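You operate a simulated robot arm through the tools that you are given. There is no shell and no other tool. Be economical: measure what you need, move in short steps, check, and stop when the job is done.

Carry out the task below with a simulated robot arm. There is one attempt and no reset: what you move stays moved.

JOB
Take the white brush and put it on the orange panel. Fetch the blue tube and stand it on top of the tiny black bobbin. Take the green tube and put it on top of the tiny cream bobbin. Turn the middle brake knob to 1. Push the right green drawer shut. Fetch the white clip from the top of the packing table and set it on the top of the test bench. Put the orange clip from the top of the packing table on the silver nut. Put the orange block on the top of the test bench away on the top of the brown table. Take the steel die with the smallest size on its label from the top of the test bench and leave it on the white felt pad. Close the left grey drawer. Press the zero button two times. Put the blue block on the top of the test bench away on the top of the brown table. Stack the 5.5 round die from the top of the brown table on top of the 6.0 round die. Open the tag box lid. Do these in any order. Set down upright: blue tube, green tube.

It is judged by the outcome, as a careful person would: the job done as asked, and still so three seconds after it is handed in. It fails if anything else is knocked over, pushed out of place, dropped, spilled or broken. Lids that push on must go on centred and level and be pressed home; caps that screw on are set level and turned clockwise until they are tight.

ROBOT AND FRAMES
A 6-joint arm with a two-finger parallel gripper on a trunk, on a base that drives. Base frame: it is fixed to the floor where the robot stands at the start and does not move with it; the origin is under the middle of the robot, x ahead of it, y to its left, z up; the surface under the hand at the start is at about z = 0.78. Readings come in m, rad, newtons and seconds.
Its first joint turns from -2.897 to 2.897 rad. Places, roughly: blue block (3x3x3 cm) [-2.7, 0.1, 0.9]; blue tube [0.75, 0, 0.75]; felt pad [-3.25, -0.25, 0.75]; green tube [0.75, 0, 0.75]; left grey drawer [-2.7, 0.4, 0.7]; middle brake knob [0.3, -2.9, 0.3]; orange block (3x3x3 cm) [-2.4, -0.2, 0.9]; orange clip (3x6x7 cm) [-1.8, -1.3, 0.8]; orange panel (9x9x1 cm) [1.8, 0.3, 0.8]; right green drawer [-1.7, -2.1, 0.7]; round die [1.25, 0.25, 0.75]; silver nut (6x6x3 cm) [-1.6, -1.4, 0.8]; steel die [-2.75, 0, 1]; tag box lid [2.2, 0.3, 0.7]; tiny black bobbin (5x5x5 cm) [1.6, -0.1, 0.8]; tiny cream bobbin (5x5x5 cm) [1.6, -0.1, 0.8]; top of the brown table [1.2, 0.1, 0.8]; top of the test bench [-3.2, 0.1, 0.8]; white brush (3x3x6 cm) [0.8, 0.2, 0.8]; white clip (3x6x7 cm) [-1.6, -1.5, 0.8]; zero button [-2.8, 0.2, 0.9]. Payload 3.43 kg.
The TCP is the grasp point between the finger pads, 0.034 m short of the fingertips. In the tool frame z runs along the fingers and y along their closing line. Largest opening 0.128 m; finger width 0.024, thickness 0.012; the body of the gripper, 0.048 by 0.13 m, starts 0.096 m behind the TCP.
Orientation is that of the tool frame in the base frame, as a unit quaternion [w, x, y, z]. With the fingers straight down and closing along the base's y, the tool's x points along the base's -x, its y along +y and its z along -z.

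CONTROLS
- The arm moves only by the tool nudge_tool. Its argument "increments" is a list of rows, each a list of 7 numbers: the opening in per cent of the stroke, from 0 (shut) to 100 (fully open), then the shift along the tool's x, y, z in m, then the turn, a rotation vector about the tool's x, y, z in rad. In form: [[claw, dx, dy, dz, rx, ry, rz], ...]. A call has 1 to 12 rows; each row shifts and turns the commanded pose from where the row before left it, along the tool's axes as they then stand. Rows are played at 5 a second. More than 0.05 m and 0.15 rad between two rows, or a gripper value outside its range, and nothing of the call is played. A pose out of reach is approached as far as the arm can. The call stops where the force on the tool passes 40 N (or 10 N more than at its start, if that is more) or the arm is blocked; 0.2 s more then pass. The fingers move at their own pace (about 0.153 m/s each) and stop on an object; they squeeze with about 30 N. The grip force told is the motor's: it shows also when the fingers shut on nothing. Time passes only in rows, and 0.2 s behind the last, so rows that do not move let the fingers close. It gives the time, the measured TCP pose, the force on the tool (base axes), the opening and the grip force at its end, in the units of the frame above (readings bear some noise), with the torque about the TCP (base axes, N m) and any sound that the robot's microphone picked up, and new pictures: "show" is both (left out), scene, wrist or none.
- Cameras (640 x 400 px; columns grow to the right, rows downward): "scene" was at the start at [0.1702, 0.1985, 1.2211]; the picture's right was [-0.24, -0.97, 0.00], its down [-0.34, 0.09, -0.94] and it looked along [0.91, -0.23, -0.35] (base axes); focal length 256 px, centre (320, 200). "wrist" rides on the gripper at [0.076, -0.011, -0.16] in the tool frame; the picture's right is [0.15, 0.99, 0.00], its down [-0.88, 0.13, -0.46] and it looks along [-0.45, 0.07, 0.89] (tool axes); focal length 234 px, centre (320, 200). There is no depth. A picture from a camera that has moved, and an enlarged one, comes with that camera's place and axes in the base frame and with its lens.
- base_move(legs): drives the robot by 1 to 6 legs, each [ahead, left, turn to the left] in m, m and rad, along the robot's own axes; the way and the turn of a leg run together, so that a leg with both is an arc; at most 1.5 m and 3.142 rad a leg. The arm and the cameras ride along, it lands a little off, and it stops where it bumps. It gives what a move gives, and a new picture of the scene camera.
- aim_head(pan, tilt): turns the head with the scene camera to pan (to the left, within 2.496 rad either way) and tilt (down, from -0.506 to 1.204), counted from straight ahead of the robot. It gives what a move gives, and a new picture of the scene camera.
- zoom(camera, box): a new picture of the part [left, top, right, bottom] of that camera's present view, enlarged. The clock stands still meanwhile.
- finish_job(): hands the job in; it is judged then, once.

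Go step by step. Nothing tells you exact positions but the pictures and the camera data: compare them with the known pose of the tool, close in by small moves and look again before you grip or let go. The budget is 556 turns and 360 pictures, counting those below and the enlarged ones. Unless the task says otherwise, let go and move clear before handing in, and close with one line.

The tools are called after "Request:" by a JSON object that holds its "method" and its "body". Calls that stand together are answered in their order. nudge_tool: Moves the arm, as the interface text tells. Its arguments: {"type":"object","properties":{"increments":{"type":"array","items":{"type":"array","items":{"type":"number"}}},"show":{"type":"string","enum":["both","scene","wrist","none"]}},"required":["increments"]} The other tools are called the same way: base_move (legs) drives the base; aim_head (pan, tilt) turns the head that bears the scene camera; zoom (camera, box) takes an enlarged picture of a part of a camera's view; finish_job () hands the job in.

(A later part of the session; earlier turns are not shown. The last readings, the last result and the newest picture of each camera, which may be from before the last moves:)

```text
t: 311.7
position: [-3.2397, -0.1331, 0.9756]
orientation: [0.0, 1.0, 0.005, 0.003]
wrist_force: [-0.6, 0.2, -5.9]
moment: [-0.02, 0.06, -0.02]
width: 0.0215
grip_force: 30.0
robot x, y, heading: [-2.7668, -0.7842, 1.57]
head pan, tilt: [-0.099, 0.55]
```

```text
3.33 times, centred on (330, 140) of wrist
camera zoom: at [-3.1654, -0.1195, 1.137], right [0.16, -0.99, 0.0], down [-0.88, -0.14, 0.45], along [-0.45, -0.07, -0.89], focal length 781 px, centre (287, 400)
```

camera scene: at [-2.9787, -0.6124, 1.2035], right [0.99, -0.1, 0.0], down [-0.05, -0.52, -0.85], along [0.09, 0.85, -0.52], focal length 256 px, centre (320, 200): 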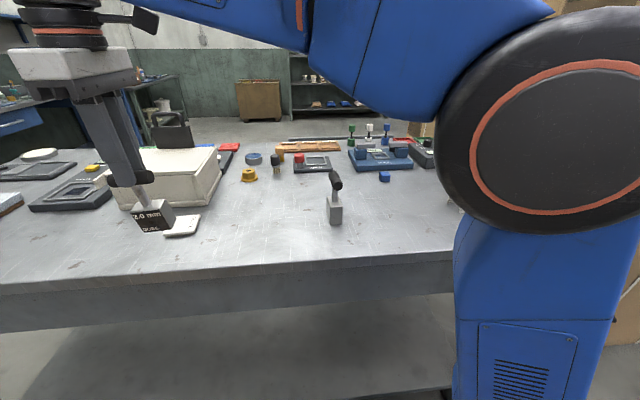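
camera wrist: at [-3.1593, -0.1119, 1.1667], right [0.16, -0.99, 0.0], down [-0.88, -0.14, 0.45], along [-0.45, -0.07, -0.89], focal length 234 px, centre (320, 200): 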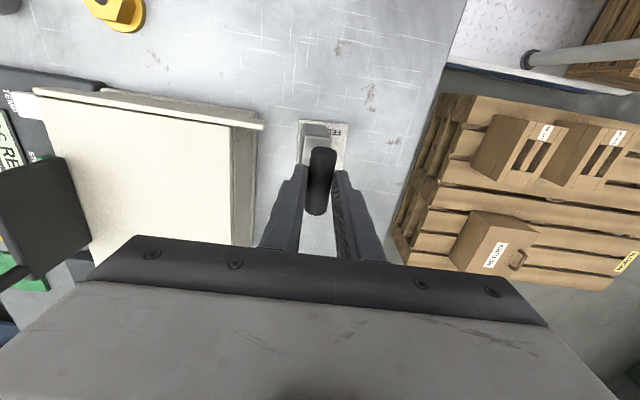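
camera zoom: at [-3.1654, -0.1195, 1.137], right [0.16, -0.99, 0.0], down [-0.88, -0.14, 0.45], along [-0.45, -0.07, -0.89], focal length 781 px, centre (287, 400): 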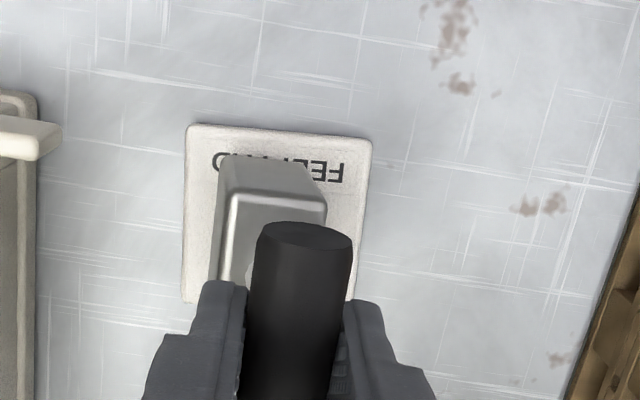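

Request:
{"method": "nudge_tool", "body": {"increments": [[0, 0.002, 0.008, 0, 0, 0, 0], [0, 0, 0, 0.003, 0, 0, 0], [0, 0, 0, 0.002, 0, 0, 0], [0, 0, 0, 0, 0, 0, 0]], "show": "none"}}

Request:
{"method": "zoom", "body": {"camera": "scene", "box": [130, 170, 210, 240]}}

```text
t: 312.7
position: [-3.2365, -0.1411, 0.9736]
orientation: [-0.002, 1.0, 0.006, 0.001]
wrist_force: [3.1, 0.3, 29.9]
moment: [-0.08, 0.03, -0.04]
width: 0.0216
grip_force: 29.9
robot x, y, heading: [-2.7668, -0.7822, 1.57]
head pan, tilt: [-0.099, 0.55]
```

```text
5.71 times, centred on (170, 205) of scene
camera zoom: at [-2.9778, -0.6131, 1.2038], right [0.99, -0.1, 0.0], down [-0.05, -0.52, -0.85], along [0.09, 0.85, -0.52], focal length 1465 px, centre (1177, 171)
```

zoom: 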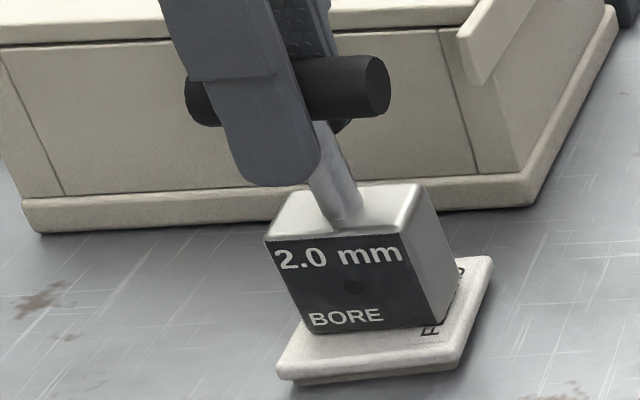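

Well placed on the pad. Release and rise.

Request:
{"method": "nudge_tool", "body": {"increments": [[0, 0, 0, -0.001, 0, 0, 0], [45, 0, 0, 0, 0, 0, 0], [45, 0, 0, 0, 0, 0, 0], [45, 0, 0, -0.03, 0, 0, 0], [45, 0, 0, -0.04, 0, 0, 0], [45, 0, 0, -0.04, 0, 0, 0], [45, 0, 0, 0, 0, 0, 0]], "show": "wrist"}}

Request:
{"method": "zoom", "body": {"camera": "scene", "box": [130, 150, 230, 240]}}

Request:
{"method": "zoom", "body": {"camera": "scene", "box": [320, 110, 480, 210]}}

```text
t: 314.3
position: [-3.2387, -0.1416, 1.0828]
orientation: [-0.002, 1.0, 0.006, 0.003]
wrist_force: [-0.1, 0.9, -0.4]
moment: [0.01, 0.01, 0.0]
width: 0.0578
grip_force: 0.2
robot x, y, heading: [-2.7675, -0.7869, 1.57]
head pan, tilt: [-0.099, 0.55]
camera wrist: at [-3.1644, -0.1281, 1.244], right [0.16, -0.99, 0.0], down [-0.88, -0.14, 0.45], along [-0.45, -0.07, -0.89], focal length 234 px, centre (320, 200)
```

wrist: 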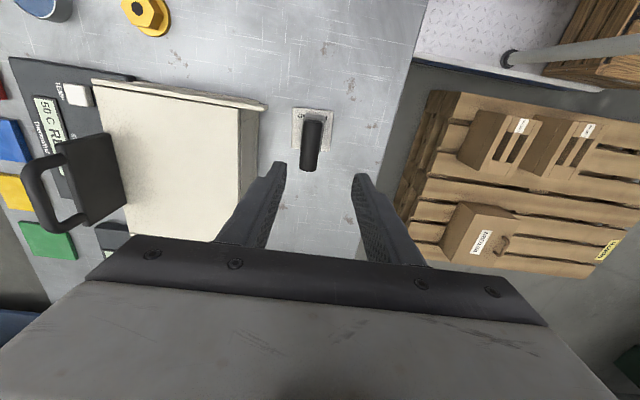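

```text
4.44 times, centred on (180, 195) of scene
camera zoom: at [-2.9785, -0.6124, 1.2035], right [0.99, -0.1, 0.0], down [-0.05, -0.52, -0.85], along [0.09, 0.85, -0.52], focal length 1140 px, centre (942, 222)
```

zoom: 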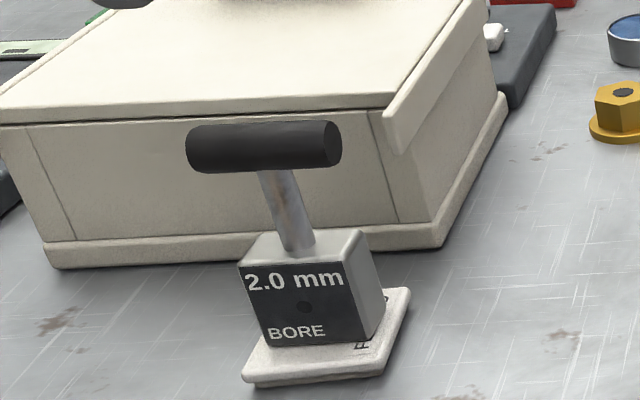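

```text
4.00 times, centred on (400, 160) of scene
camera zoom: at [-2.9785, -0.6124, 1.2035], right [0.99, -0.1, 0.0], down [-0.05, -0.52, -0.85], along [0.09, 0.85, -0.52], focal length 1026 px, centre (0, 360)
```

zoom: 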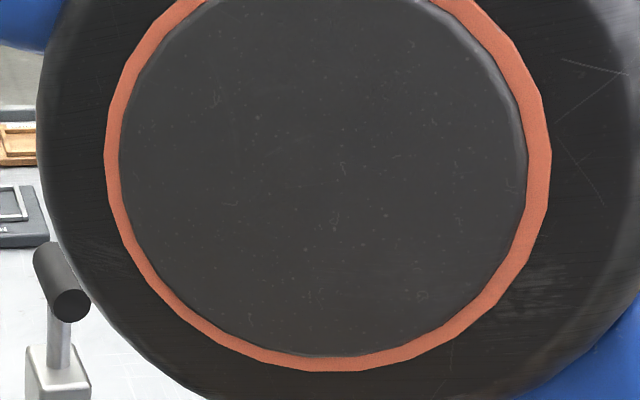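

The die stands on the felt pad. Next the ZERO button near (-2.754, 0.219) on the Tarnvolt gauge; moving above with fingers closed.

Request:
{"method": "nudge_tool", "body": {"increments": [[0, 0.0404, -0.024, 0, 0, 0, 0], [0, 0.0404, -0.024, 0, 0, 0, 0], [0, 0.0404, -0.024, 0, 0, 0, 0], [0, 0.0404, -0.024, 0, 0, 0, 0], [0, 0.0404, -0.024, 0, 0, 0, 0], [0, 0.0404, -0.024, 0, 0, 0, 0], [0, 0.0404, -0.024, 0, 0, 0, 0], [0, 0.0404, -0.024, 0, 0, 0, 0], [0, 0.0404, -0.024, 0, 0, 0, 0], [0, 0.0404, -0.024, 0, 0, 0, 0], [0, 0.0404, -0.024, 0, 0, 0, 0], [0, 0.0404, -0.024, 0, 0, 0, 0]], "show": "both"}}

```text
t: 316.9
position: [-2.7573, 0.1499, 1.0862]
orientation: [-0.002, 1.0, 0.006, 0.002]
wrist_force: [-0.4, -0.5, 0.8]
moment: [0.05, 0.0, 0.0]
width: 0.0
grip_force: 29.9
robot x, y, heading: [-2.7689, -0.7818, 1.568]
head pan, tilt: [-0.099, 0.55]
camera scene: at [-2.9788, -0.6129, 1.2036], right [0.99, -0.1, 0.0], down [-0.05, -0.52, -0.85], along [0.09, 0.85, -0.52], focal length 256 px, centre (320, 200)
camera wrist: at [-2.6831, 0.1648, 1.2471], right [0.16, -0.99, 0.0], down [-0.88, -0.14, 0.45], along [-0.45, -0.07, -0.89], focal length 234 px, centre (320, 200)
```

scene: 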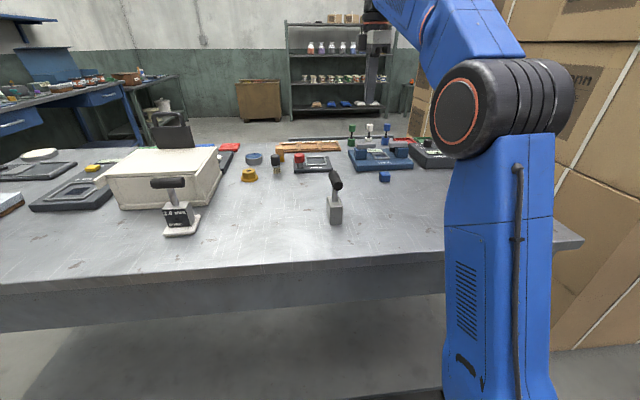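
wrist: 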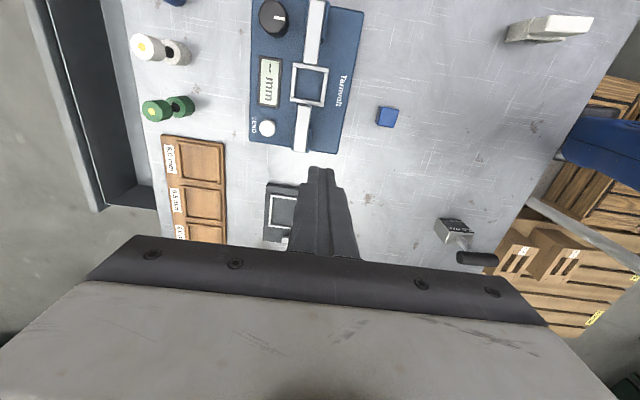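

Button at about (-2.757, 0.236), top z≈0.884, clear of the clamp bar. Moving above it.

Request:
{"method": "nudge_tool", "body": {"increments": [[0, 0, -0.03, 0.035, 0, 0, 0], [0, 0, -0.03, 0.035, 0, 0, 0], [0, 0, -0.026, 0.035, 0, 0, 0], [0, 0, 0, 0.02, 0, 0, 0], [0, 0, 0, 0, 0, 0, 0]], "show": "wrist"}}

Request:
{"method": "zoom", "body": {"camera": "wrist", "box": [240, 90, 400, 210]}}

```text
t: 318.1
position: [-2.7581, 0.2386, 0.9617]
orientation: [-0.002, 1.0, 0.006, 0.003]
wrist_force: [-0.6, 0.2, 0.6]
moment: [0.03, -0.03, -0.01]
width: 0.0
grip_force: 30.1
robot x, y, heading: [-2.7684, -0.7844, 1.566]
head pan, tilt: [-0.099, 0.55]
camera wrist: at [-2.6826, 0.2522, 1.1222], right [0.16, -0.99, 0.0], down [-0.88, -0.14, 0.45], along [-0.45, -0.07, -0.89], focal length 234 px, centre (320, 200)
```

wrist: 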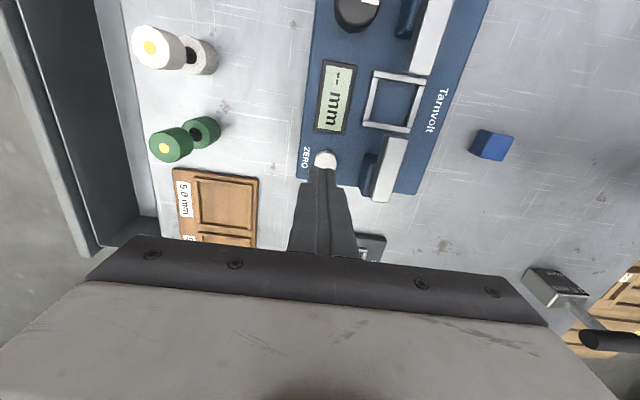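

```text
3.33 times, centred on (320, 150) of wrist
camera zoom: at [-2.6826, 0.2522, 1.1222], right [0.16, -0.99, 0.0], down [-0.88, -0.14, 0.45], along [-0.45, -0.07, -0.89], focal length 781 px, centre (320, 367)
```

zoom: 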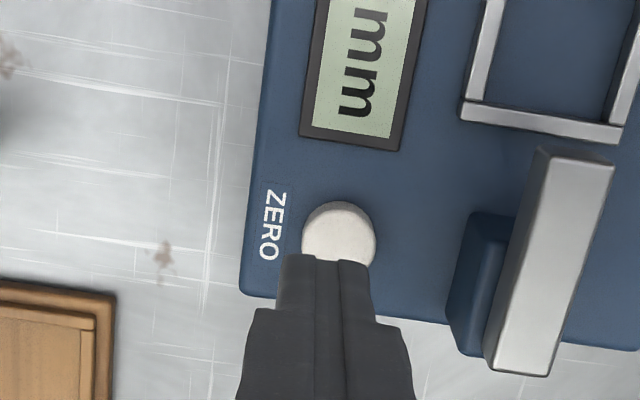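

Shift 4 mm, lower toward the button.

Request:
{"method": "nudge_tool", "body": {"increments": [[0, 0.001, 0.004, 0.02, 0, 0, 0], [0, 0, 0, 0.015, 0, 0, 0], [0, 0, 0, 0.003, 0, 0, 0], [0, 0, 0, 0, 0, 0, 0]], "show": "none"}}

Request:
{"method": "zoom", "body": {"camera": "wrist", "box": [240, 90, 400, 210]}}

```text
t: 319.1
position: [-2.7567, 0.2338, 0.9225]
orientation: [-0.002, 1.0, 0.005, 0.002]
wrist_force: [0.0, 0.4, 0.2]
moment: [-0.02, 0.01, -0.01]
width: 0.0
grip_force: 29.8
robot x, y, heading: [-2.7704, -0.7825, 1.573]
head pan, tilt: [-0.099, 0.55]
```

```text
3.33 times, centred on (320, 150) of wrist
camera zoom: at [-2.6812, 0.2481, 1.0839], right [0.16, -0.99, 0.0], down [-0.88, -0.14, 0.45], along [-0.45, -0.07, -0.89], focal length 781 px, centre (320, 367)
```

zoom: 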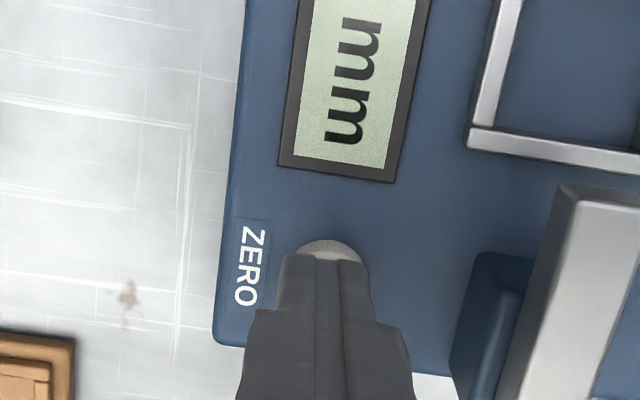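

Request:
{"method": "nudge_tool", "body": {"increments": [[0, 0, 0, 0.002, 0, 0, 0], [0, 0, 0, 0.002, 0, 0, 0], [0, 0, 0, 0, 0, 0, 0]], "show": "none"}}

Request:
{"method": "nudge_tool", "body": {"increments": [[0, 0, 0, 0.002, 0, 0, 0], [0, 0, 0, 0.002, 0, 0, 0], [0, 0, 0, 0, 0, 0, 0]], "show": "none"}}

```text
t: 319.9
position: [-2.7554, 0.2347, 0.9195]
orientation: [-0.002, 1.0, 0.006, 0.003]
wrist_force: [-0.3, 0.7, -0.6]
moment: [-0.01, 0.02, 0.04]
width: 0.0
grip_force: 30.0
robot x, y, heading: [-2.7677, -0.7841, 1.568]
head pan, tilt: [-0.099, 0.55]
```

```text
t: 320.7
position: [-2.7561, 0.2345, 0.9163]
orientation: [-0.002, 1.0, 0.006, 0.003]
wrist_force: [-0.7, -0.7, 2.8]
moment: [-0.01, -0.02, -0.01]
width: 0.0
grip_force: 29.8
robot x, y, heading: [-2.7692, -0.7826, 1.568]
head pan, tilt: [-0.099, 0.55]
```

Contact begins. Press further until it clicks.

Request:
{"method": "nudge_tool", "body": {"increments": [[0, 0, 0, 0.002, 0, 0, 0], [0, 0, 0, 0, 0, 0, 0]], "show": "none"}}

Request:
{"method": "nudge_tool", "body": {"increments": [[0, 0, 0, 0.002, 0, 0, 0], [0, 0, 0, 0, 0, 0, 0]], "show": "none"}}

```text
t: 321.3
position: [-2.7562, 0.2337, 0.9128]
orientation: [-0.002, 1.0, 0.005, 0.002]
wrist_force: [-0.6, -0.4, 2.8]
moment: [-0.03, 0.02, -0.02]
width: 0.0001
grip_force: 29.9
robot x, y, heading: [-2.7646, -0.782, 1.565]
head pan, tilt: [-0.099, 0.55]
heard: click
```

```text
t: 321.9
position: [-2.7565, 0.2335, 0.9106]
orientation: [-0.001, 1.0, 0.006, 0.003]
wrist_force: [0.4, -1.9, 6.5]
moment: [-0.06, 0.01, 0.03]
width: 0.0
grip_force: 30.1
robot x, y, heading: [-2.7689, -0.7847, 1.568]
head pan, tilt: [-0.099, 0.55]
```

One click heard. Lift fully off, then press a second time.

Request:
{"method": "nudge_tool", "body": {"increments": [[0, 0, 0, -0.006, 0, 0, 0], [0, 0, 0, -0.007, 0, 0, 0], [0, 0, 0, 0, 0, 0, 0], [0, 0, 0, 0, 0, 0, 0]], "show": "none"}}

Request:
{"method": "zoom", "body": {"camera": "wrist", "box": [240, 30, 400, 210]}}

Request:
{"method": "nudge_tool", "body": {"increments": [[0, 0, 0, 0.006, 0, 0, 0], [0, 0, 0, 0.006, 0, 0, 0], [0, 0, 0, 0, 0, 0, 0]], "show": "none"}}

```text
t: 322.9
position: [-2.7562, 0.2345, 0.9236]
orientation: [-0.001, 1.0, 0.003, 0.002]
wrist_force: [0.7, -0.3, 0.2]
moment: [0.01, 0.01, 0.0]
width: 0.0
grip_force: 30.4
robot x, y, heading: [-2.7668, -0.783, 1.57]
head pan, tilt: [-0.099, 0.55]
```

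```text
2.22 times, centred on (320, 120) of wrist
camera zoom: at [-2.6813, 0.2482, 1.0844], right [0.16, -0.99, 0.0], down [-0.88, -0.14, 0.45], along [-0.45, -0.07, -0.89], focal length 520 px, centre (320, 378)
```

zoom: 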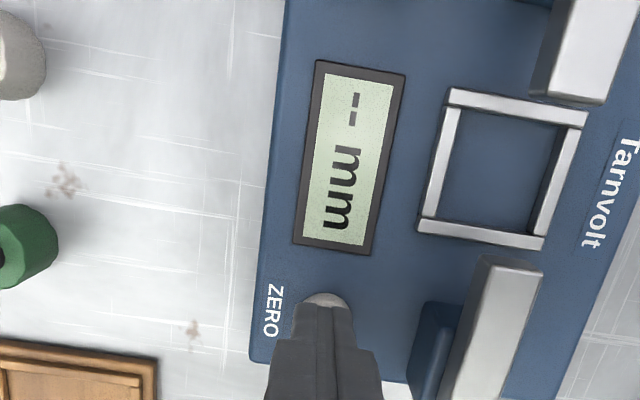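

```text
t: 323.7
position: [-2.7559, 0.2345, 0.9123]
orientation: [-0.002, 1.0, 0.005, 0.003]
wrist_force: [-0.5, 1.0, 3.8]
moment: [0.03, 0.02, -0.03]
width: 0.0002
grip_force: 30.4
robot x, y, heading: [-2.7686, -0.7849, 1.568]
head pan, tilt: [-0.099, 0.55]
heard: click
```

Second click heard. Now lift off and go to the blue block near (-2.714, 0.063).

Request:
{"method": "nudge_tool", "body": {"increments": [[0, 0, 0, -0.04, 0, 0, 0], [0, 0, 0, -0.045, 0, 0, 0], [50, 0.01, 0.043, 0, 0, 0, 0], [50, 0.01, 0.043, 0, 0, 0, 0], [50, 0.01, 0.043, 0, 0, 0, 0], [50, 0.012, 0.042, 0, 0, 0, 0], [50, 0, 0, 0.03, 0, 0, 0], [50, 0, 0, 0, 0, 0, 0]], "show": "wrist"}}

```text
t: 325.5
position: [-2.7128, 0.0634, 0.9673]
orientation: [-0.002, 1.0, 0.006, 0.002]
wrist_force: [-0.4, 1.0, 0.4]
moment: [0.02, -0.03, -0.02]
width: 0.0641
grip_force: 0.1
robot x, y, heading: [-2.7696, -0.783, 1.571]
head pan, tilt: [-0.099, 0.55]
camera wrist: at [-2.6374, 0.077, 1.1282], right [0.16, -0.99, 0.0], down [-0.88, -0.14, 0.45], along [-0.45, -0.07, -0.89], focal length 234 px, centre (320, 200)
```

wrist: 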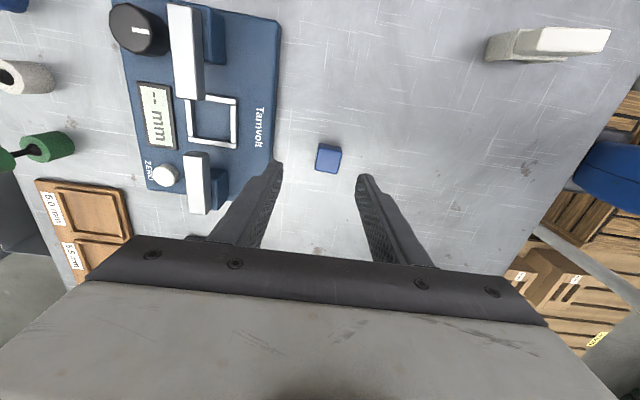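

Request:
{"method": "nudge_tool", "body": {"increments": [[50, 0.002, 0.006, 0.04, 0, 0, 0], [50, 0, 0, 0, 0, 0, 0]], "show": "wrist"}}

```text
t: 326.1
position: [-2.7095, 0.0592, 0.9285]
orientation: [-0.002, 1.0, 0.005, 0.003]
wrist_force: [-0.1, 0.2, 0.0]
moment: [0.02, 0.01, 0.03]
width: 0.064
grip_force: 0.1
robot x, y, heading: [-2.766, -0.787, 1.568]
head pan, tilt: [-0.099, 0.55]
camera wrist: at [-2.6349, 0.072, 1.0884], right [0.16, -0.99, 0.0], down [-0.88, -0.14, 0.45], along [-0.45, -0.07, -0.89], focal length 234 px, centre (320, 200)
```

wrist: 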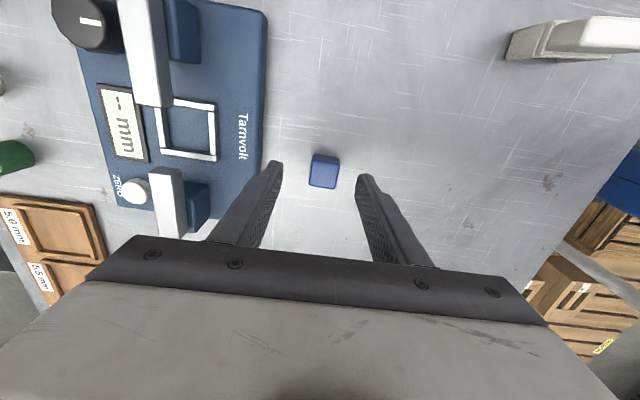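

Request:
{"method": "nudge_tool", "body": {"increments": [[50, 0, 0.0025, 0.025, 0, 0, 0], [50, 0, 0, 0.013, 0, 0, 0], [50, 0, 0, 0, 0, 0, 0], [0, 0, 0, 0, 0, 0, 0], [0, 0, 0, 0, 0, 0, 0], [0, 0, 0, 0, 0, 0, 0], [0, 0, 0, -0.03, 0, 0, 0], [0, 0, 0, -0.04, 0, 0, 0], [0, 0, 0, -0.05, 0, 0, 0], [0, 0, 0, -0.05, 0, 0, 0]], "show": "wrist"}}

```text
t: 328.3
position: [-2.7095, 0.054, 1.0594]
orientation: [-0.001, 1.0, 0.005, 0.003]
wrist_force: [0.2, -0.8, 0.6]
moment: [-0.01, 0.02, 0.0]
width: 0.0269
grip_force: 29.9
robot x, y, heading: [-2.7642, -0.7832, 1.566]
head pan, tilt: [-0.099, 0.55]
camera wrist: at [-2.6352, 0.0683, 1.2193], right [0.16, -0.99, 0.0], down [-0.88, -0.14, 0.45], along [-0.45, -0.07, -0.89], focal length 234 px, centre (320, 200)
```

wrist: 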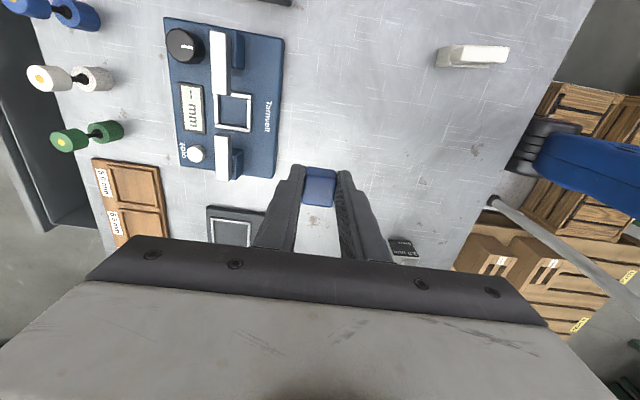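

Blue block held. Draw the hand in and drive along to the brown table.

Request:
{"method": "nudge_tool", "body": {"increments": [[0, 0, 0.045, 0, 0, 0, 0], [0, 0, 0.045, 0, 0, 0, 0], [0, 0, 0.045, 0, 0, 0, 0], [0, 0, 0.045, 0, 0, 0, 0], [0, 0, 0.045, 0, 0, 0, 0], [0, 0, 0.045, 0, 0, 0, 0], [0, 0, 0.045, 0, 0, 0, 0], [0, 0, 0.045, 0, 0, 0, 0]], "show": "none"}}

Request:
{"method": "base_move", "body": {"legs": [[0, -1.5, 0], [0, -1.5, 0], [0, -1.0, 0]]}}

```text
t: 330.1
position: [-2.7068, -0.3048, 1.0578]
orientation: [-0.001, 1.0, 0.006, 0.003]
wrist_force: [-0.3, -0.9, -0.8]
moment: [-0.04, -0.01, -0.01]
width: 0.0267
grip_force: 29.9
robot x, y, heading: [-2.7687, -0.7863, 1.571]
head pan, tilt: [-0.099, 0.55]
```

```text
t: 349.2
position: [1.2729, -0.3086, 1.0585]
orientation: [-0.001, 1.0, 0.004, 0.003]
wrist_force: [0.1, 0.3, -0.6]
moment: [0.01, 0.0, 0.01]
width: 0.0269
grip_force: 30.0
robot x, y, heading: [1.2103, -0.785, 1.562]
head pan, tilt: [-0.099, 0.55]
camera scene: at [1.0004, -0.6152, 1.2036], right [0.99, -0.11, 0.0], down [-0.06, -0.52, -0.85], along [0.09, 0.85, -0.52], focal length 256 px, centre (320, 200)
```

scene: 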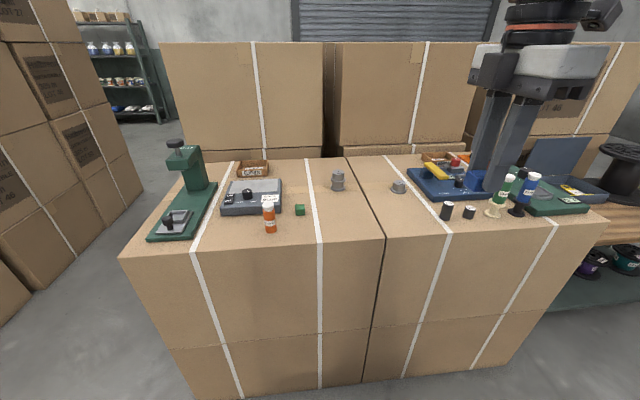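

Request:
{"method": "nudge_tool", "body": {"increments": [[0, -0.016, -0.0413, 0.01, 0, 0, 0], [0, -0.016, -0.0413, 0.01, 0, 0, 0], [0, -0.016, -0.0413, 0.01, 0, 0, 0], [0, -0.016, -0.0413, 0.01, 0, 0, 0], [0, -0.016, -0.0413, 0.01, 0, 0, 0], [0, -0.016, -0.0413, 0.01, 0, 0, 0], [0, -0.016, -0.0413, 0.01, 0, 0, 0], [0, 0, 0, 0.045, 0, 0, 0], [0, 0, 0, 0.045, 0, 0, 0], [0, 0, 0, 0.035, 0, 0, 0], [0, 0, 0, 0.03, 0, 0, 0], [0, 0, 0, 0, 0, 0, 0]], "show": "both"}}

```text
t: 351.8
position: [1.1601, -0.0211, 0.8341]
orientation: [-0.002, 1.0, 0.003, 0.004]
wrist_force: [0.3, -0.2, 0.0]
moment: [0.01, 0.0, 0.01]
width: 0.0264
grip_force: 29.9
robot x, y, heading: [1.2128, -0.7868, 1.566]
head pan, tilt: [-0.099, 0.55]
camera scene: at [1.0004, -0.6151, 1.2036], right [0.99, -0.11, 0.0], down [-0.06, -0.52, -0.85], along [0.09, 0.85, -0.52], focal length 256 px, centre (320, 200)
camera wrist: at [1.2354, -0.0072, 0.9938], right [0.15, -0.99, 0.0], down [-0.88, -0.14, 0.45], along [-0.45, -0.07, -0.89], focal length 234 px, centre (320, 200)
```

scene: 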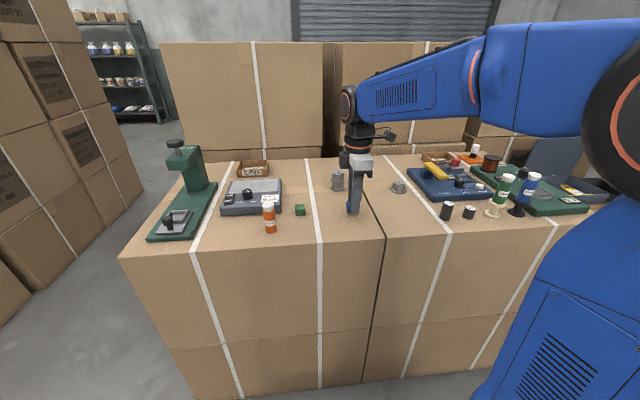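
wrist: 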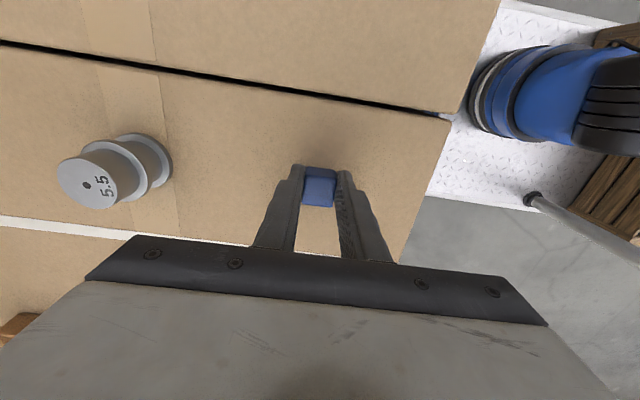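

Request:
{"method": "nudge_tool", "body": {"increments": [[0, 0, 0, 0.01, 0, 0, 0], [0, 0, 0, 0.004, 0, 0, 0], [0, 0, 0, 0, 0, 0, 0]], "show": "none"}}

Request:
{"method": "nudge_tool", "body": {"increments": [[0, 0, 0, 0.002, 0, 0, 0], [0, 0, 0, 0, 0, 0, 0]], "show": "none"}}

```text
t: 352.6
position: [1.1613, -0.0203, 0.82]
orientation: [-0.002, 1.0, 0.003, 0.003]
wrist_force: [0.3, -0.1, 0.2]
moment: [0.0, 0.04, 0.0]
width: 0.0267
grip_force: 30.3
robot x, y, heading: [1.2079, -0.7885, 1.56]
head pan, tilt: [-0.099, 0.55]
```

```text
t: 353.2
position: [1.1608, -0.0193, 0.8187]
orientation: [-0.002, 1.0, 0.003, 0.002]
wrist_force: [-0.7, 0.9, 10.3]
moment: [-0.06, 0.16, 0.05]
width: 0.0265
grip_force: 30.1
robot x, y, heading: [1.2059, -0.788, 1.56]
head pan, tilt: [-0.099, 0.55]
```

Contact. Release, rise and check.

Request:
{"method": "nudge_tool", "body": {"increments": [[40, 0, 0, 0, 0, 0, 0], [40, 0, 0, 0, 0, 0, 0], [40, 0, 0, -0.04, 0, 0, 0], [40, 0, 0, -0.05, 0, 0, 0], [40, 0, 0, -0.05, 0, 0, 0], [40, 0, 0, -0.05, 0, 0, 0], [40, 0, 0.04, -0.02, 0, 0, 0], [40, 0, 0.045, 0, 0, 0, 0], [40, 0, 0.045, 0, 0, 0, 0], [40, 0, 0.045, 0, 0, 0, 0], [40, 0, 0.045, 0, 0, 0, 0], [40, 0, 0.045, 0, 0, 0, 0]], "show": "wrist"}}

```text
t: 355.8
position: [1.1623, -0.2869, 1.0266]
orientation: [-0.001, 1.0, 0.003, 0.003]
wrist_force: [-0.3, 0.1, -1.0]
moment: [-0.01, -0.02, 0.01]
width: 0.0513
grip_force: 0.0
robot x, y, heading: [1.2106, -0.7879, 1.561]
head pan, tilt: [-0.099, 0.55]
camera wrist: at [1.2371, -0.2727, 1.1884], right [0.15, -0.99, 0.0], down [-0.88, -0.14, 0.45], along [-0.45, -0.07, -0.89], focal length 234 px, centre (320, 200)
```

wrist: 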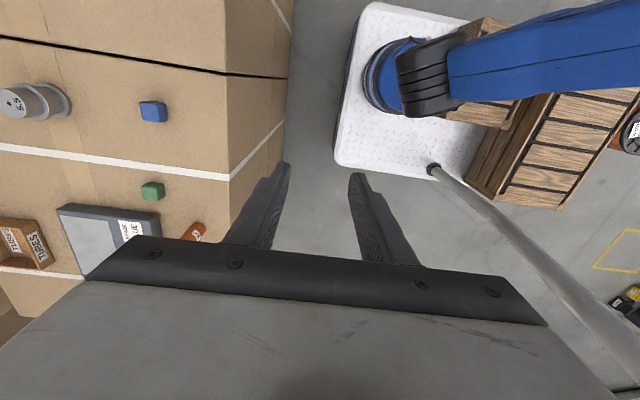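

The blue block is on the brown table. Now to the grey drawer on the bench's north side, via the aisle west of the brown table.

Request:
{"method": "base_move", "body": {"legs": [[0, 1.15, 0.008], [1.2, 0, 0]]}}

Request:
{"method": "aim_head", "body": {"pan": 0.6, "tilt": 0.4}}

```text
t: 367.4
position: [0.0061, 0.9133, 1.0288]
orientation: [-0.001, 1.0, 0.009, 0.003]
wrist_force: [0.1, -0.1, -0.3]
moment: [-0.04, -0.01, -0.02]
width: 0.0514
grip_force: 0.1
robot x, y, heading: [0.0635, 0.4092, 1.573]
head pan, tilt: [-0.099, 0.55]
camera scene: at [-0.151, 0.5826, 1.2036], right [1.0, -0.1, 0.0], down [-0.05, -0.52, -0.85], along [0.08, 0.85, -0.52], focal length 256 px, centre (320, 200)
```

scene: 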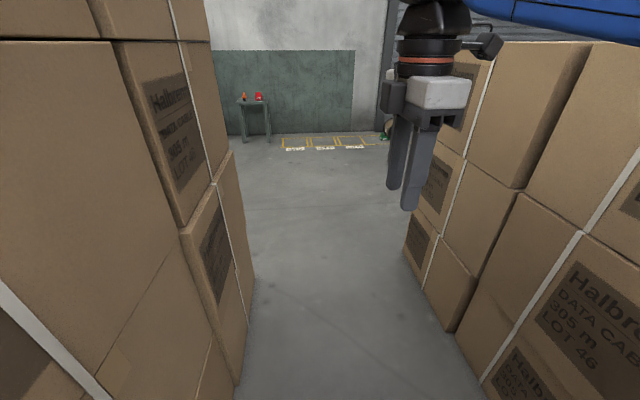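

```text
t: 368.4
position: [0.0068, 0.9142, 1.028]
orientation: [-0.002, 1.0, 0.009, 0.002]
wrist_force: [0.3, -0.9, 0.1]
moment: [0.05, -0.01, -0.03]
width: 0.0513
grip_force: 0.1
robot x, y, heading: [0.0633, 0.4167, 1.573]
head pan, tilt: [0.6, 0.4]
camera scene: at [-0.2121, 0.5695, 1.2173], right [0.82, 0.57, 0.0], down [0.22, -0.32, -0.92], along [-0.52, 0.76, -0.39], focal length 256 px, centre (320, 200)
```

scene: 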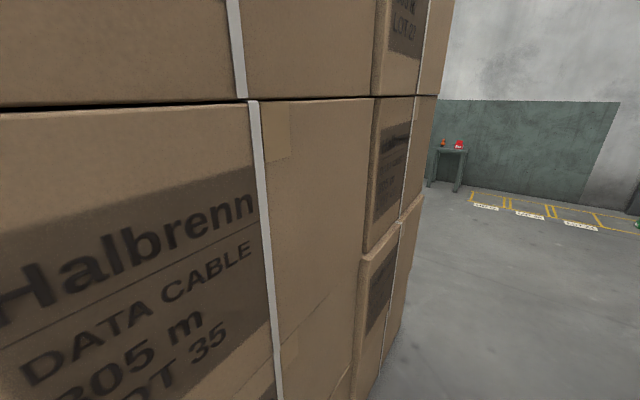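

Request:
{"method": "base_move", "body": {"legs": [[1.5, 0, 0], [0.5, 0, 0], [0, 0, 1.57]]}}

Request:
{"method": "aim_head", "body": {"pan": 0.1, "tilt": 0.35}}

```text
t: 382.3
position: [-0.4381, 2.3512, 1.0281]
orientation: [-0.003, 0.695, 0.719, 0.0]
wrist_force: [0.6, 0.2, -0.5]
moment: [0.0, 0.05, 0.01]
width: 0.0513
grip_force: 0.1
robot x, y, heading: [0.0594, 2.4122, -3.124]
head pan, tilt: [0.6, 0.4]
camera scene: at [-0.0891, 2.1377, 1.2173], right [-0.58, 0.81, 0.0], down [0.32, 0.23, -0.92], along [-0.75, -0.54, -0.39], focal length 256 px, centre (320, 200)
```

scene: 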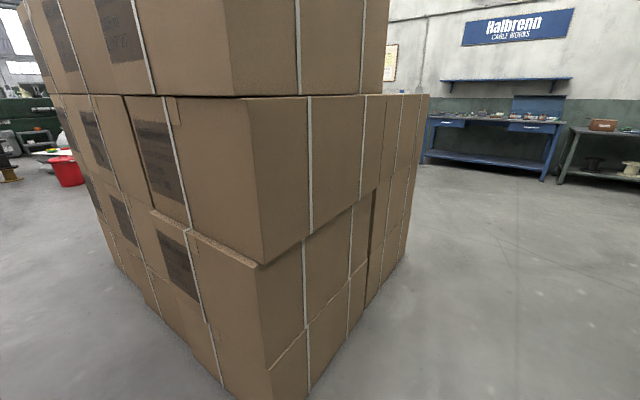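

```text
t: 383.2
position: [-0.4375, 2.3504, 1.0278]
orientation: [-0.002, 0.695, 0.719, 0.0]
wrist_force: [0.2, 0.3, -0.5]
moment: [0.0, 0.05, 0.0]
width: 0.051
grip_force: 0.0
robot x, y, heading: [0.0602, 2.4111, -3.122]
head pan, tilt: [0.099, 0.351]
camera scene: at [-0.1062, 2.1804, 1.2218], right [-0.12, 0.99, 0.0], down [0.34, 0.04, -0.94], along [-0.93, -0.11, -0.34], focal length 256 px, centre (320, 200)
```

scene: 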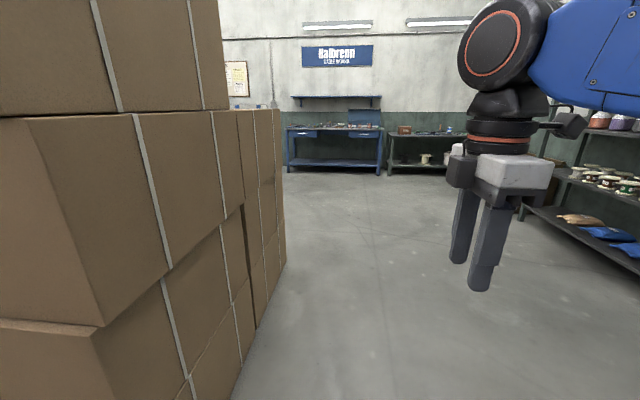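

Request:
{"method": "base_move", "body": {"legs": [[1.5, 0, -0.02], [1.2, 0, 0], [0, 0, 1.57]]}}

Request:
{"method": "aim_head", "body": {"pan": 0, "tilt": 0.5}}

```text
t: 400.1
position: [-2.5916, 1.901, 1.0281]
orientation: [-0.002, 0.003, 1.0, -0.002]
wrist_force: [-0.4, -0.4, 0.4]
moment: [-0.05, 0.05, 0.0]
width: 0.0512
grip_force: 0.0
robot x, y, heading: [-2.6345, 2.4018, -1.594]
head pan, tilt: [0.099, 0.351]
camera scene: at [-2.4079, 2.2259, 1.2218], right [-1.0, -0.08, 0.0], down [-0.03, 0.34, -0.94], along [0.07, -0.94, -0.34], focal length 256 px, centre (320, 200)
```

scene: 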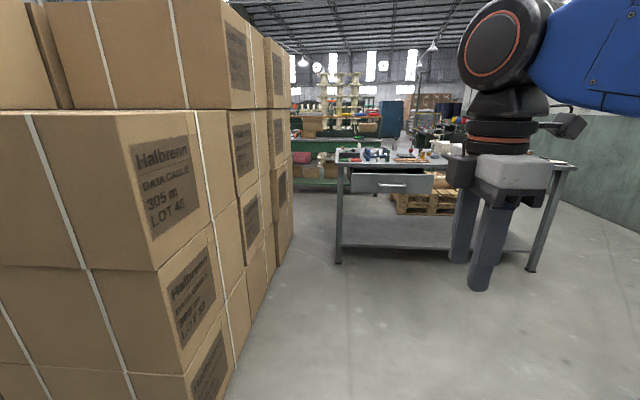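

```text
t: 400.8
position: [-2.5922, 1.9017, 1.0283]
orientation: [-0.003, 0.004, 1.0, -0.001]
wrist_force: [0.2, 0.0, -0.2]
moment: [-0.04, 0.02, 0.0]
width: 0.0513
grip_force: 0.0
robot x, y, heading: [-2.632, 2.4011, -1.589]
head pan, tilt: [0.0, 0.499]
camera scene: at [-2.417, 2.2277, 1.2082], right [-1.0, 0.02, 0.0], down [0.01, 0.48, -0.88], along [-0.02, -0.88, -0.48], focal length 256 px, centre (320, 200)
```

scene: 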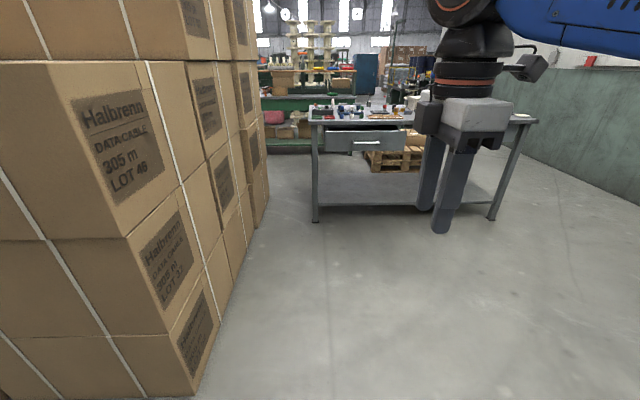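

Request:
{"method": "base_move", "body": {"legs": [[0.95, 0, 0.02]]}}

Request:
{"method": "zoom", "body": {"camera": "scene", "box": [280, 90, 580, 280]}}

```text
t: 405.8
position: [-2.5901, 0.9448, 1.027]
orientation: [-0.002, -0.007, 1.0, -0.002]
wrist_force: [0.4, 1.3, 0.6]
moment: [0.0, -0.04, 0.0]
width: 0.0512
grip_force: 0.0
robot x, y, heading: [-2.6414, 1.4452, -1.566]
head pan, tilt: [0.0, 0.499]
camera scene: at [-2.4232, 1.2765, 1.2081], right [-1.0, 0.0, 0.0], down [0.0, 0.48, -0.88], along [0.0, -0.88, -0.48], focal length 256 px, centre (320, 200)
```

scene: 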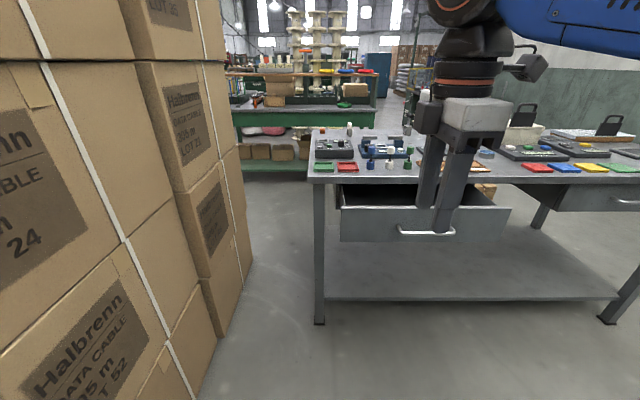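

```text
2.11 times, centred on (430, 185) of scene
camera zoom: at [-2.4232, 1.2765, 1.2081], right [-1.0, 0.0, 0.0], down [0.0, 0.48, -0.88], along [0.0, -0.88, -0.48], focal length 540 px, centre (88, 232)
```

zoom: 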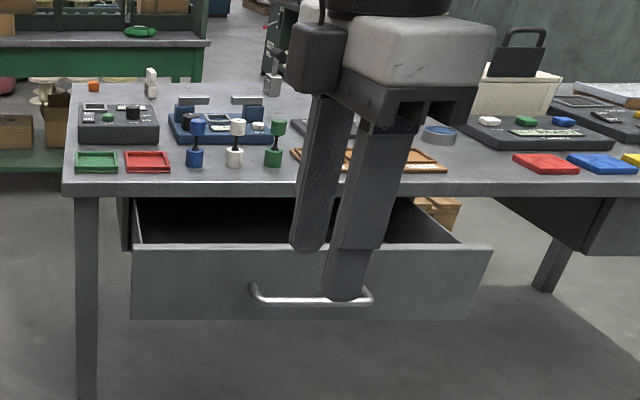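

The open drawer's front panel is at y≈0.6, centre x≈-2.74, handle at z≈0.75. I'll shift the base right, pitch the hand forward with closed fingers, and push the panel above the handle.

Request:
{"method": "base_move", "body": {"legs": [[0, -0.25, 0]]}}

Request:
{"method": "nudge_tool", "body": {"increments": [[0, 0, 0, 0, 0.1375, 0, 0], [0, 0, 0, 0, 0.1375, 0, 0], [0, 0, 0, 0, 0.1375, 0, 0], [0, 0, 0, 0, 0.1375, 0, 0], [0, 0, 0, 0, 0.1375, 0, 0], [0, 0, 0, 0, 0.1375, 0, 0], [0, 0, 0, 0, 0.1375, 0, 0], [0, 0, 0, 0, 0.1375, 0, 0], [0, 0, 0, 0, 0, 0, 0]], "show": "both"}}

```text
t: 407.6
position: [-2.8394, 0.945, 1.0285]
orientation: [-0.003, -0.009, 1.0, -0.001]
wrist_force: [0.0, -0.8, -0.2]
moment: [-0.01, -0.02, 0.0]
width: 0.0513
grip_force: 0.0
robot x, y, heading: [-2.8921, 1.4467, -1.572]
head pan, tilt: [0.0, 0.499]
camera scene: at [-2.6719, 1.2762, 1.2081], right [-1.0, 0.0, 0.0], down [0.0, 0.48, -0.88], along [0.0, -0.88, -0.48], focal length 256 px, centre (320, 200)
```

scene: 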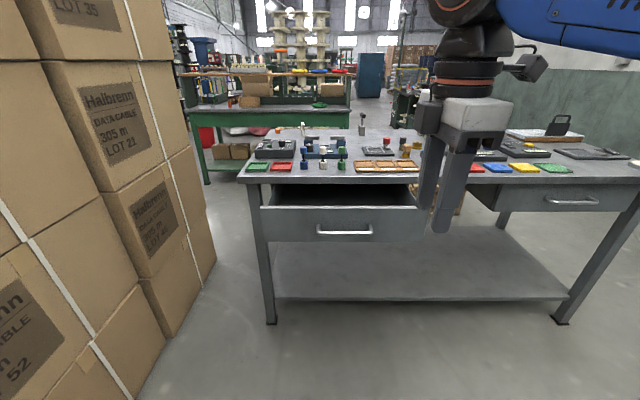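

```text
t: 409.6
position: [-2.8385, 0.9444, 1.029]
orientation: [0.003, -0.008, 0.851, -0.525]
wrist_force: [0.4, -0.6, 0.5]
moment: [0.0, 0.0, -0.02]
width: 0.0
grip_force: 30.5
robot x, y, heading: [-2.8951, 1.4447, -1.572]
head pan, tilt: [0.0, 0.499]
camera scene: at [-2.672, 1.2762, 1.2082], right [-1.0, 0.0, 0.0], down [0.0, 0.48, -0.88], along [0.0, -0.88, -0.48], focal length 256 px, centre (320, 200)
camera wrist: at [-2.917, 1.0836, 1.111], right [-0.16, 0.44, -0.88], down [0.87, 0.48, 0.08], along [0.46, -0.76, -0.46], focal length 234 px, centre (320, 200)
```

scene: 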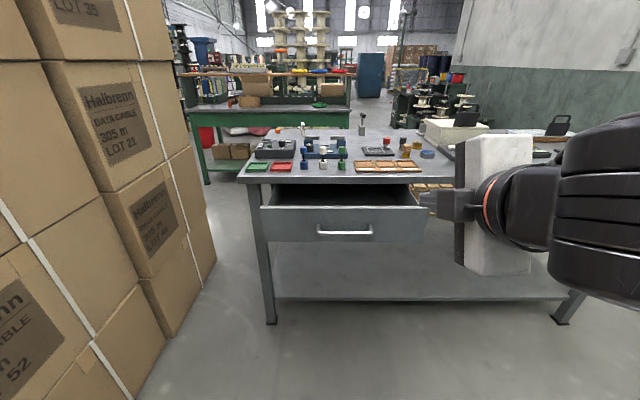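
wrist: 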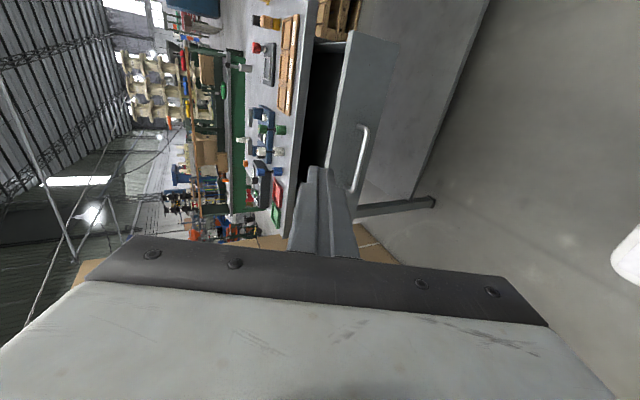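

Request:
{"method": "nudge_tool", "body": {"increments": [[0, -0.0107, 0.0113, 0.0426, 0, 0, 0], [0, -0.0107, 0.0113, 0.0426, 0, 0, 0], [0, -0.0107, 0.0113, 0.0426, 0, 0, 0], [0, -0.0107, 0.0113, 0.0426, 0, 0, 0], [0, -0.0107, 0.0113, 0.0426, 0, 0, 0], [0, -0.0107, 0.0113, 0.0426, 0, 0, 0], [0, -0.0107, 0.0113, 0.0426, 0, 0, 0], [0, -0.0107, 0.0113, 0.0426, 0, 0, 0], [0, 0, 0, 0, 0, 0, 0]], "show": "both"}}

```text
t: 411.6
position: [-2.7489, 0.6817, 0.7954]
orientation: [0.004, -0.008, 0.852, -0.524]
wrist_force: [0.2, -0.2, 0.9]
moment: [0.01, 0.02, -0.04]
width: 0.0
grip_force: 30.1
robot x, y, heading: [-2.8875, 1.4464, -1.567]
head pan, tilt: [0.0, 0.499]
camera scene: at [-2.6719, 1.2762, 1.2081], right [-1.0, 0.0, 0.0], down [0.0, 0.48, -0.88], along [0.0, -0.88, -0.48], focal length 256 px, centre (320, 200)
camera wrist: at [-2.8276, 0.8204, 0.8766], right [-0.16, 0.44, -0.88], down [0.87, 0.48, 0.09], along [0.46, -0.76, -0.46], focal length 234 px, centre (320, 200)
```

scene: 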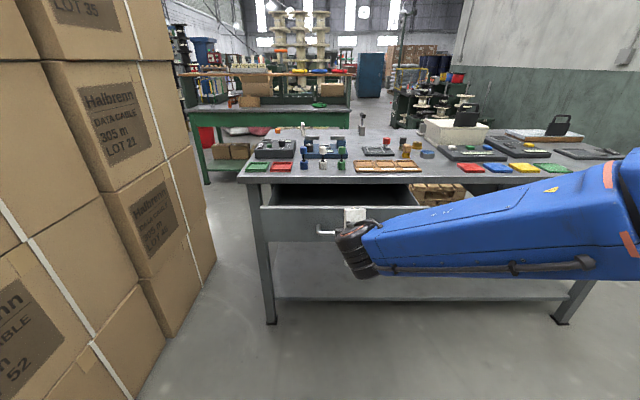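
wrist: 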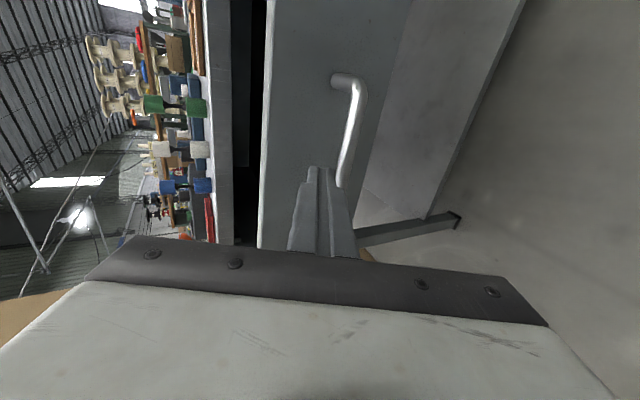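

Tip is over the panel, above the handle. Push the drawer shut in steps.

Request:
{"method": "nudge_tool", "body": {"increments": [[0, 0, -0.0135, 0.0268, 0, 0, 0], [0, 0, -0.0135, 0.0268, 0, 0, 0], [0, 0, -0.0135, 0.0268, 0, 0, 0], [0, 0, -0.009, 0.0179, 0, 0, 0], [0, 0, 0, 0, 0, 0, 0]], "show": "both"}}

```text
t: 412.8
position: [-2.7481, 0.5729, 0.7926]
orientation: [0.003, -0.009, 0.852, -0.524]
wrist_force: [-0.1, 0.1, 0.0]
moment: [-0.01, 0.0, 0.02]
width: 0.0
grip_force: 29.4
robot x, y, heading: [-2.8931, 1.4438, -1.571]
head pan, tilt: [0.0, 0.499]
camera scene: at [-2.6719, 1.2761, 1.2081], right [-1.0, 0.0, 0.0], down [0.0, 0.48, -0.88], along [0.0, -0.88, -0.48], focal length 256 px, centre (320, 200)
camera wrist: at [-2.8263, 0.7108, 0.8765], right [-0.16, 0.44, -0.88], down [0.87, 0.48, 0.09], along [0.46, -0.76, -0.46], focal length 234 px, centre (320, 200)
```

scene: 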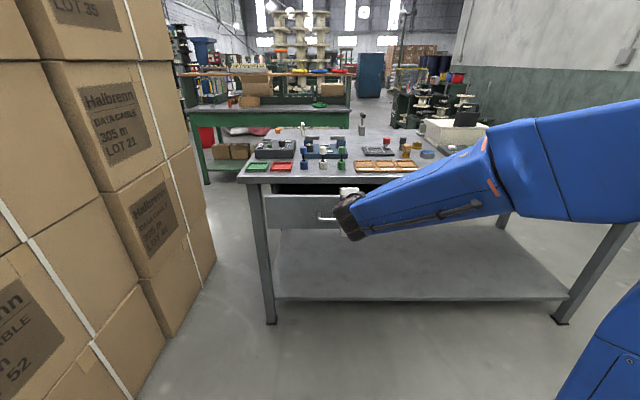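
wrist: 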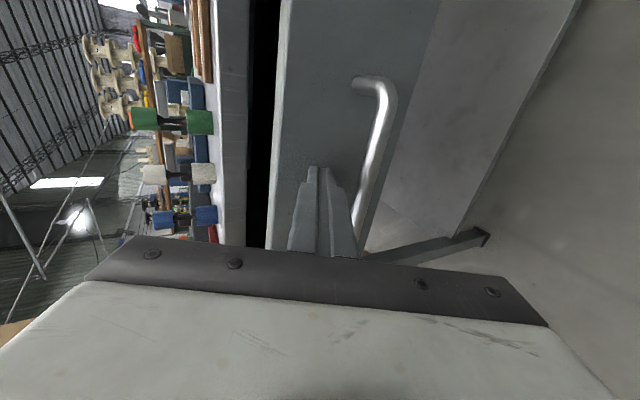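

Moving easily. Push on until it stops.

Request:
{"method": "nudge_tool", "body": {"increments": [[0, 0, -0.009, 0.0179, 0, 0, 0], [0, 0, -0.009, 0.0179, 0, 0, 0], [0, 0, -0.009, 0.0179, 0, 0, 0], [0, 0, 0, 0, 0, 0, 0]], "show": "both"}}

```text
t: 413.8
position: [-2.7475, 0.5111, 0.7927]
orientation: [0.002, -0.008, 0.852, -0.524]
wrist_force: [0.7, 0.3, -0.3]
moment: [-0.01, 0.02, 0.01]
width: 0.0
grip_force: 29.7
robot x, y, heading: [-2.891, 1.4484, -1.571]
head pan, tilt: [0.0, 0.499]
camera scene: at [-2.6719, 1.2761, 1.2081], right [-1.0, 0.0, 0.0], down [0.0, 0.48, -0.88], along [0.0, -0.88, -0.48], focal length 256 px, centre (320, 200)
camera wrist: at [-2.8246, 0.6504, 0.8761], right [-0.16, 0.44, -0.88], down [0.87, 0.48, 0.09], along [0.46, -0.76, -0.46], focal length 234 px, centre (320, 200)
```

scene: 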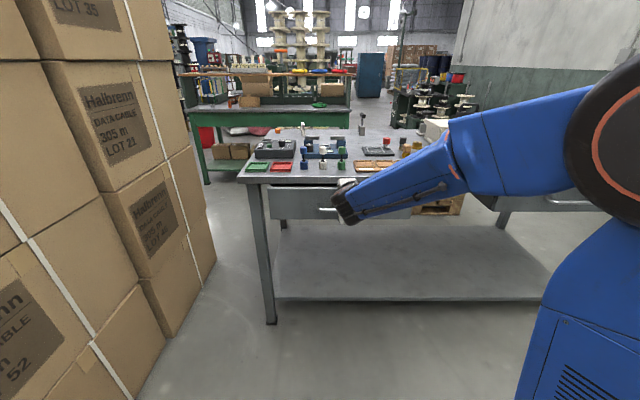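
wrist: 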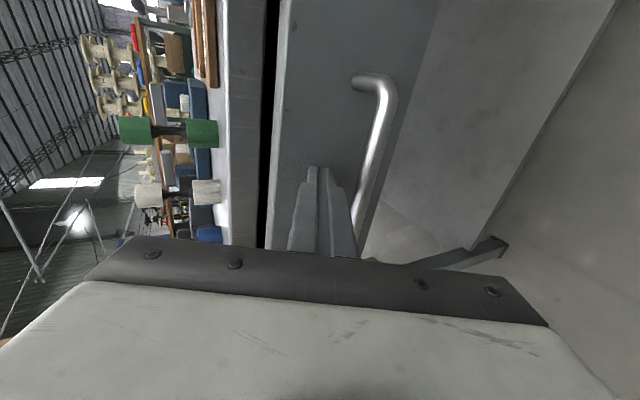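

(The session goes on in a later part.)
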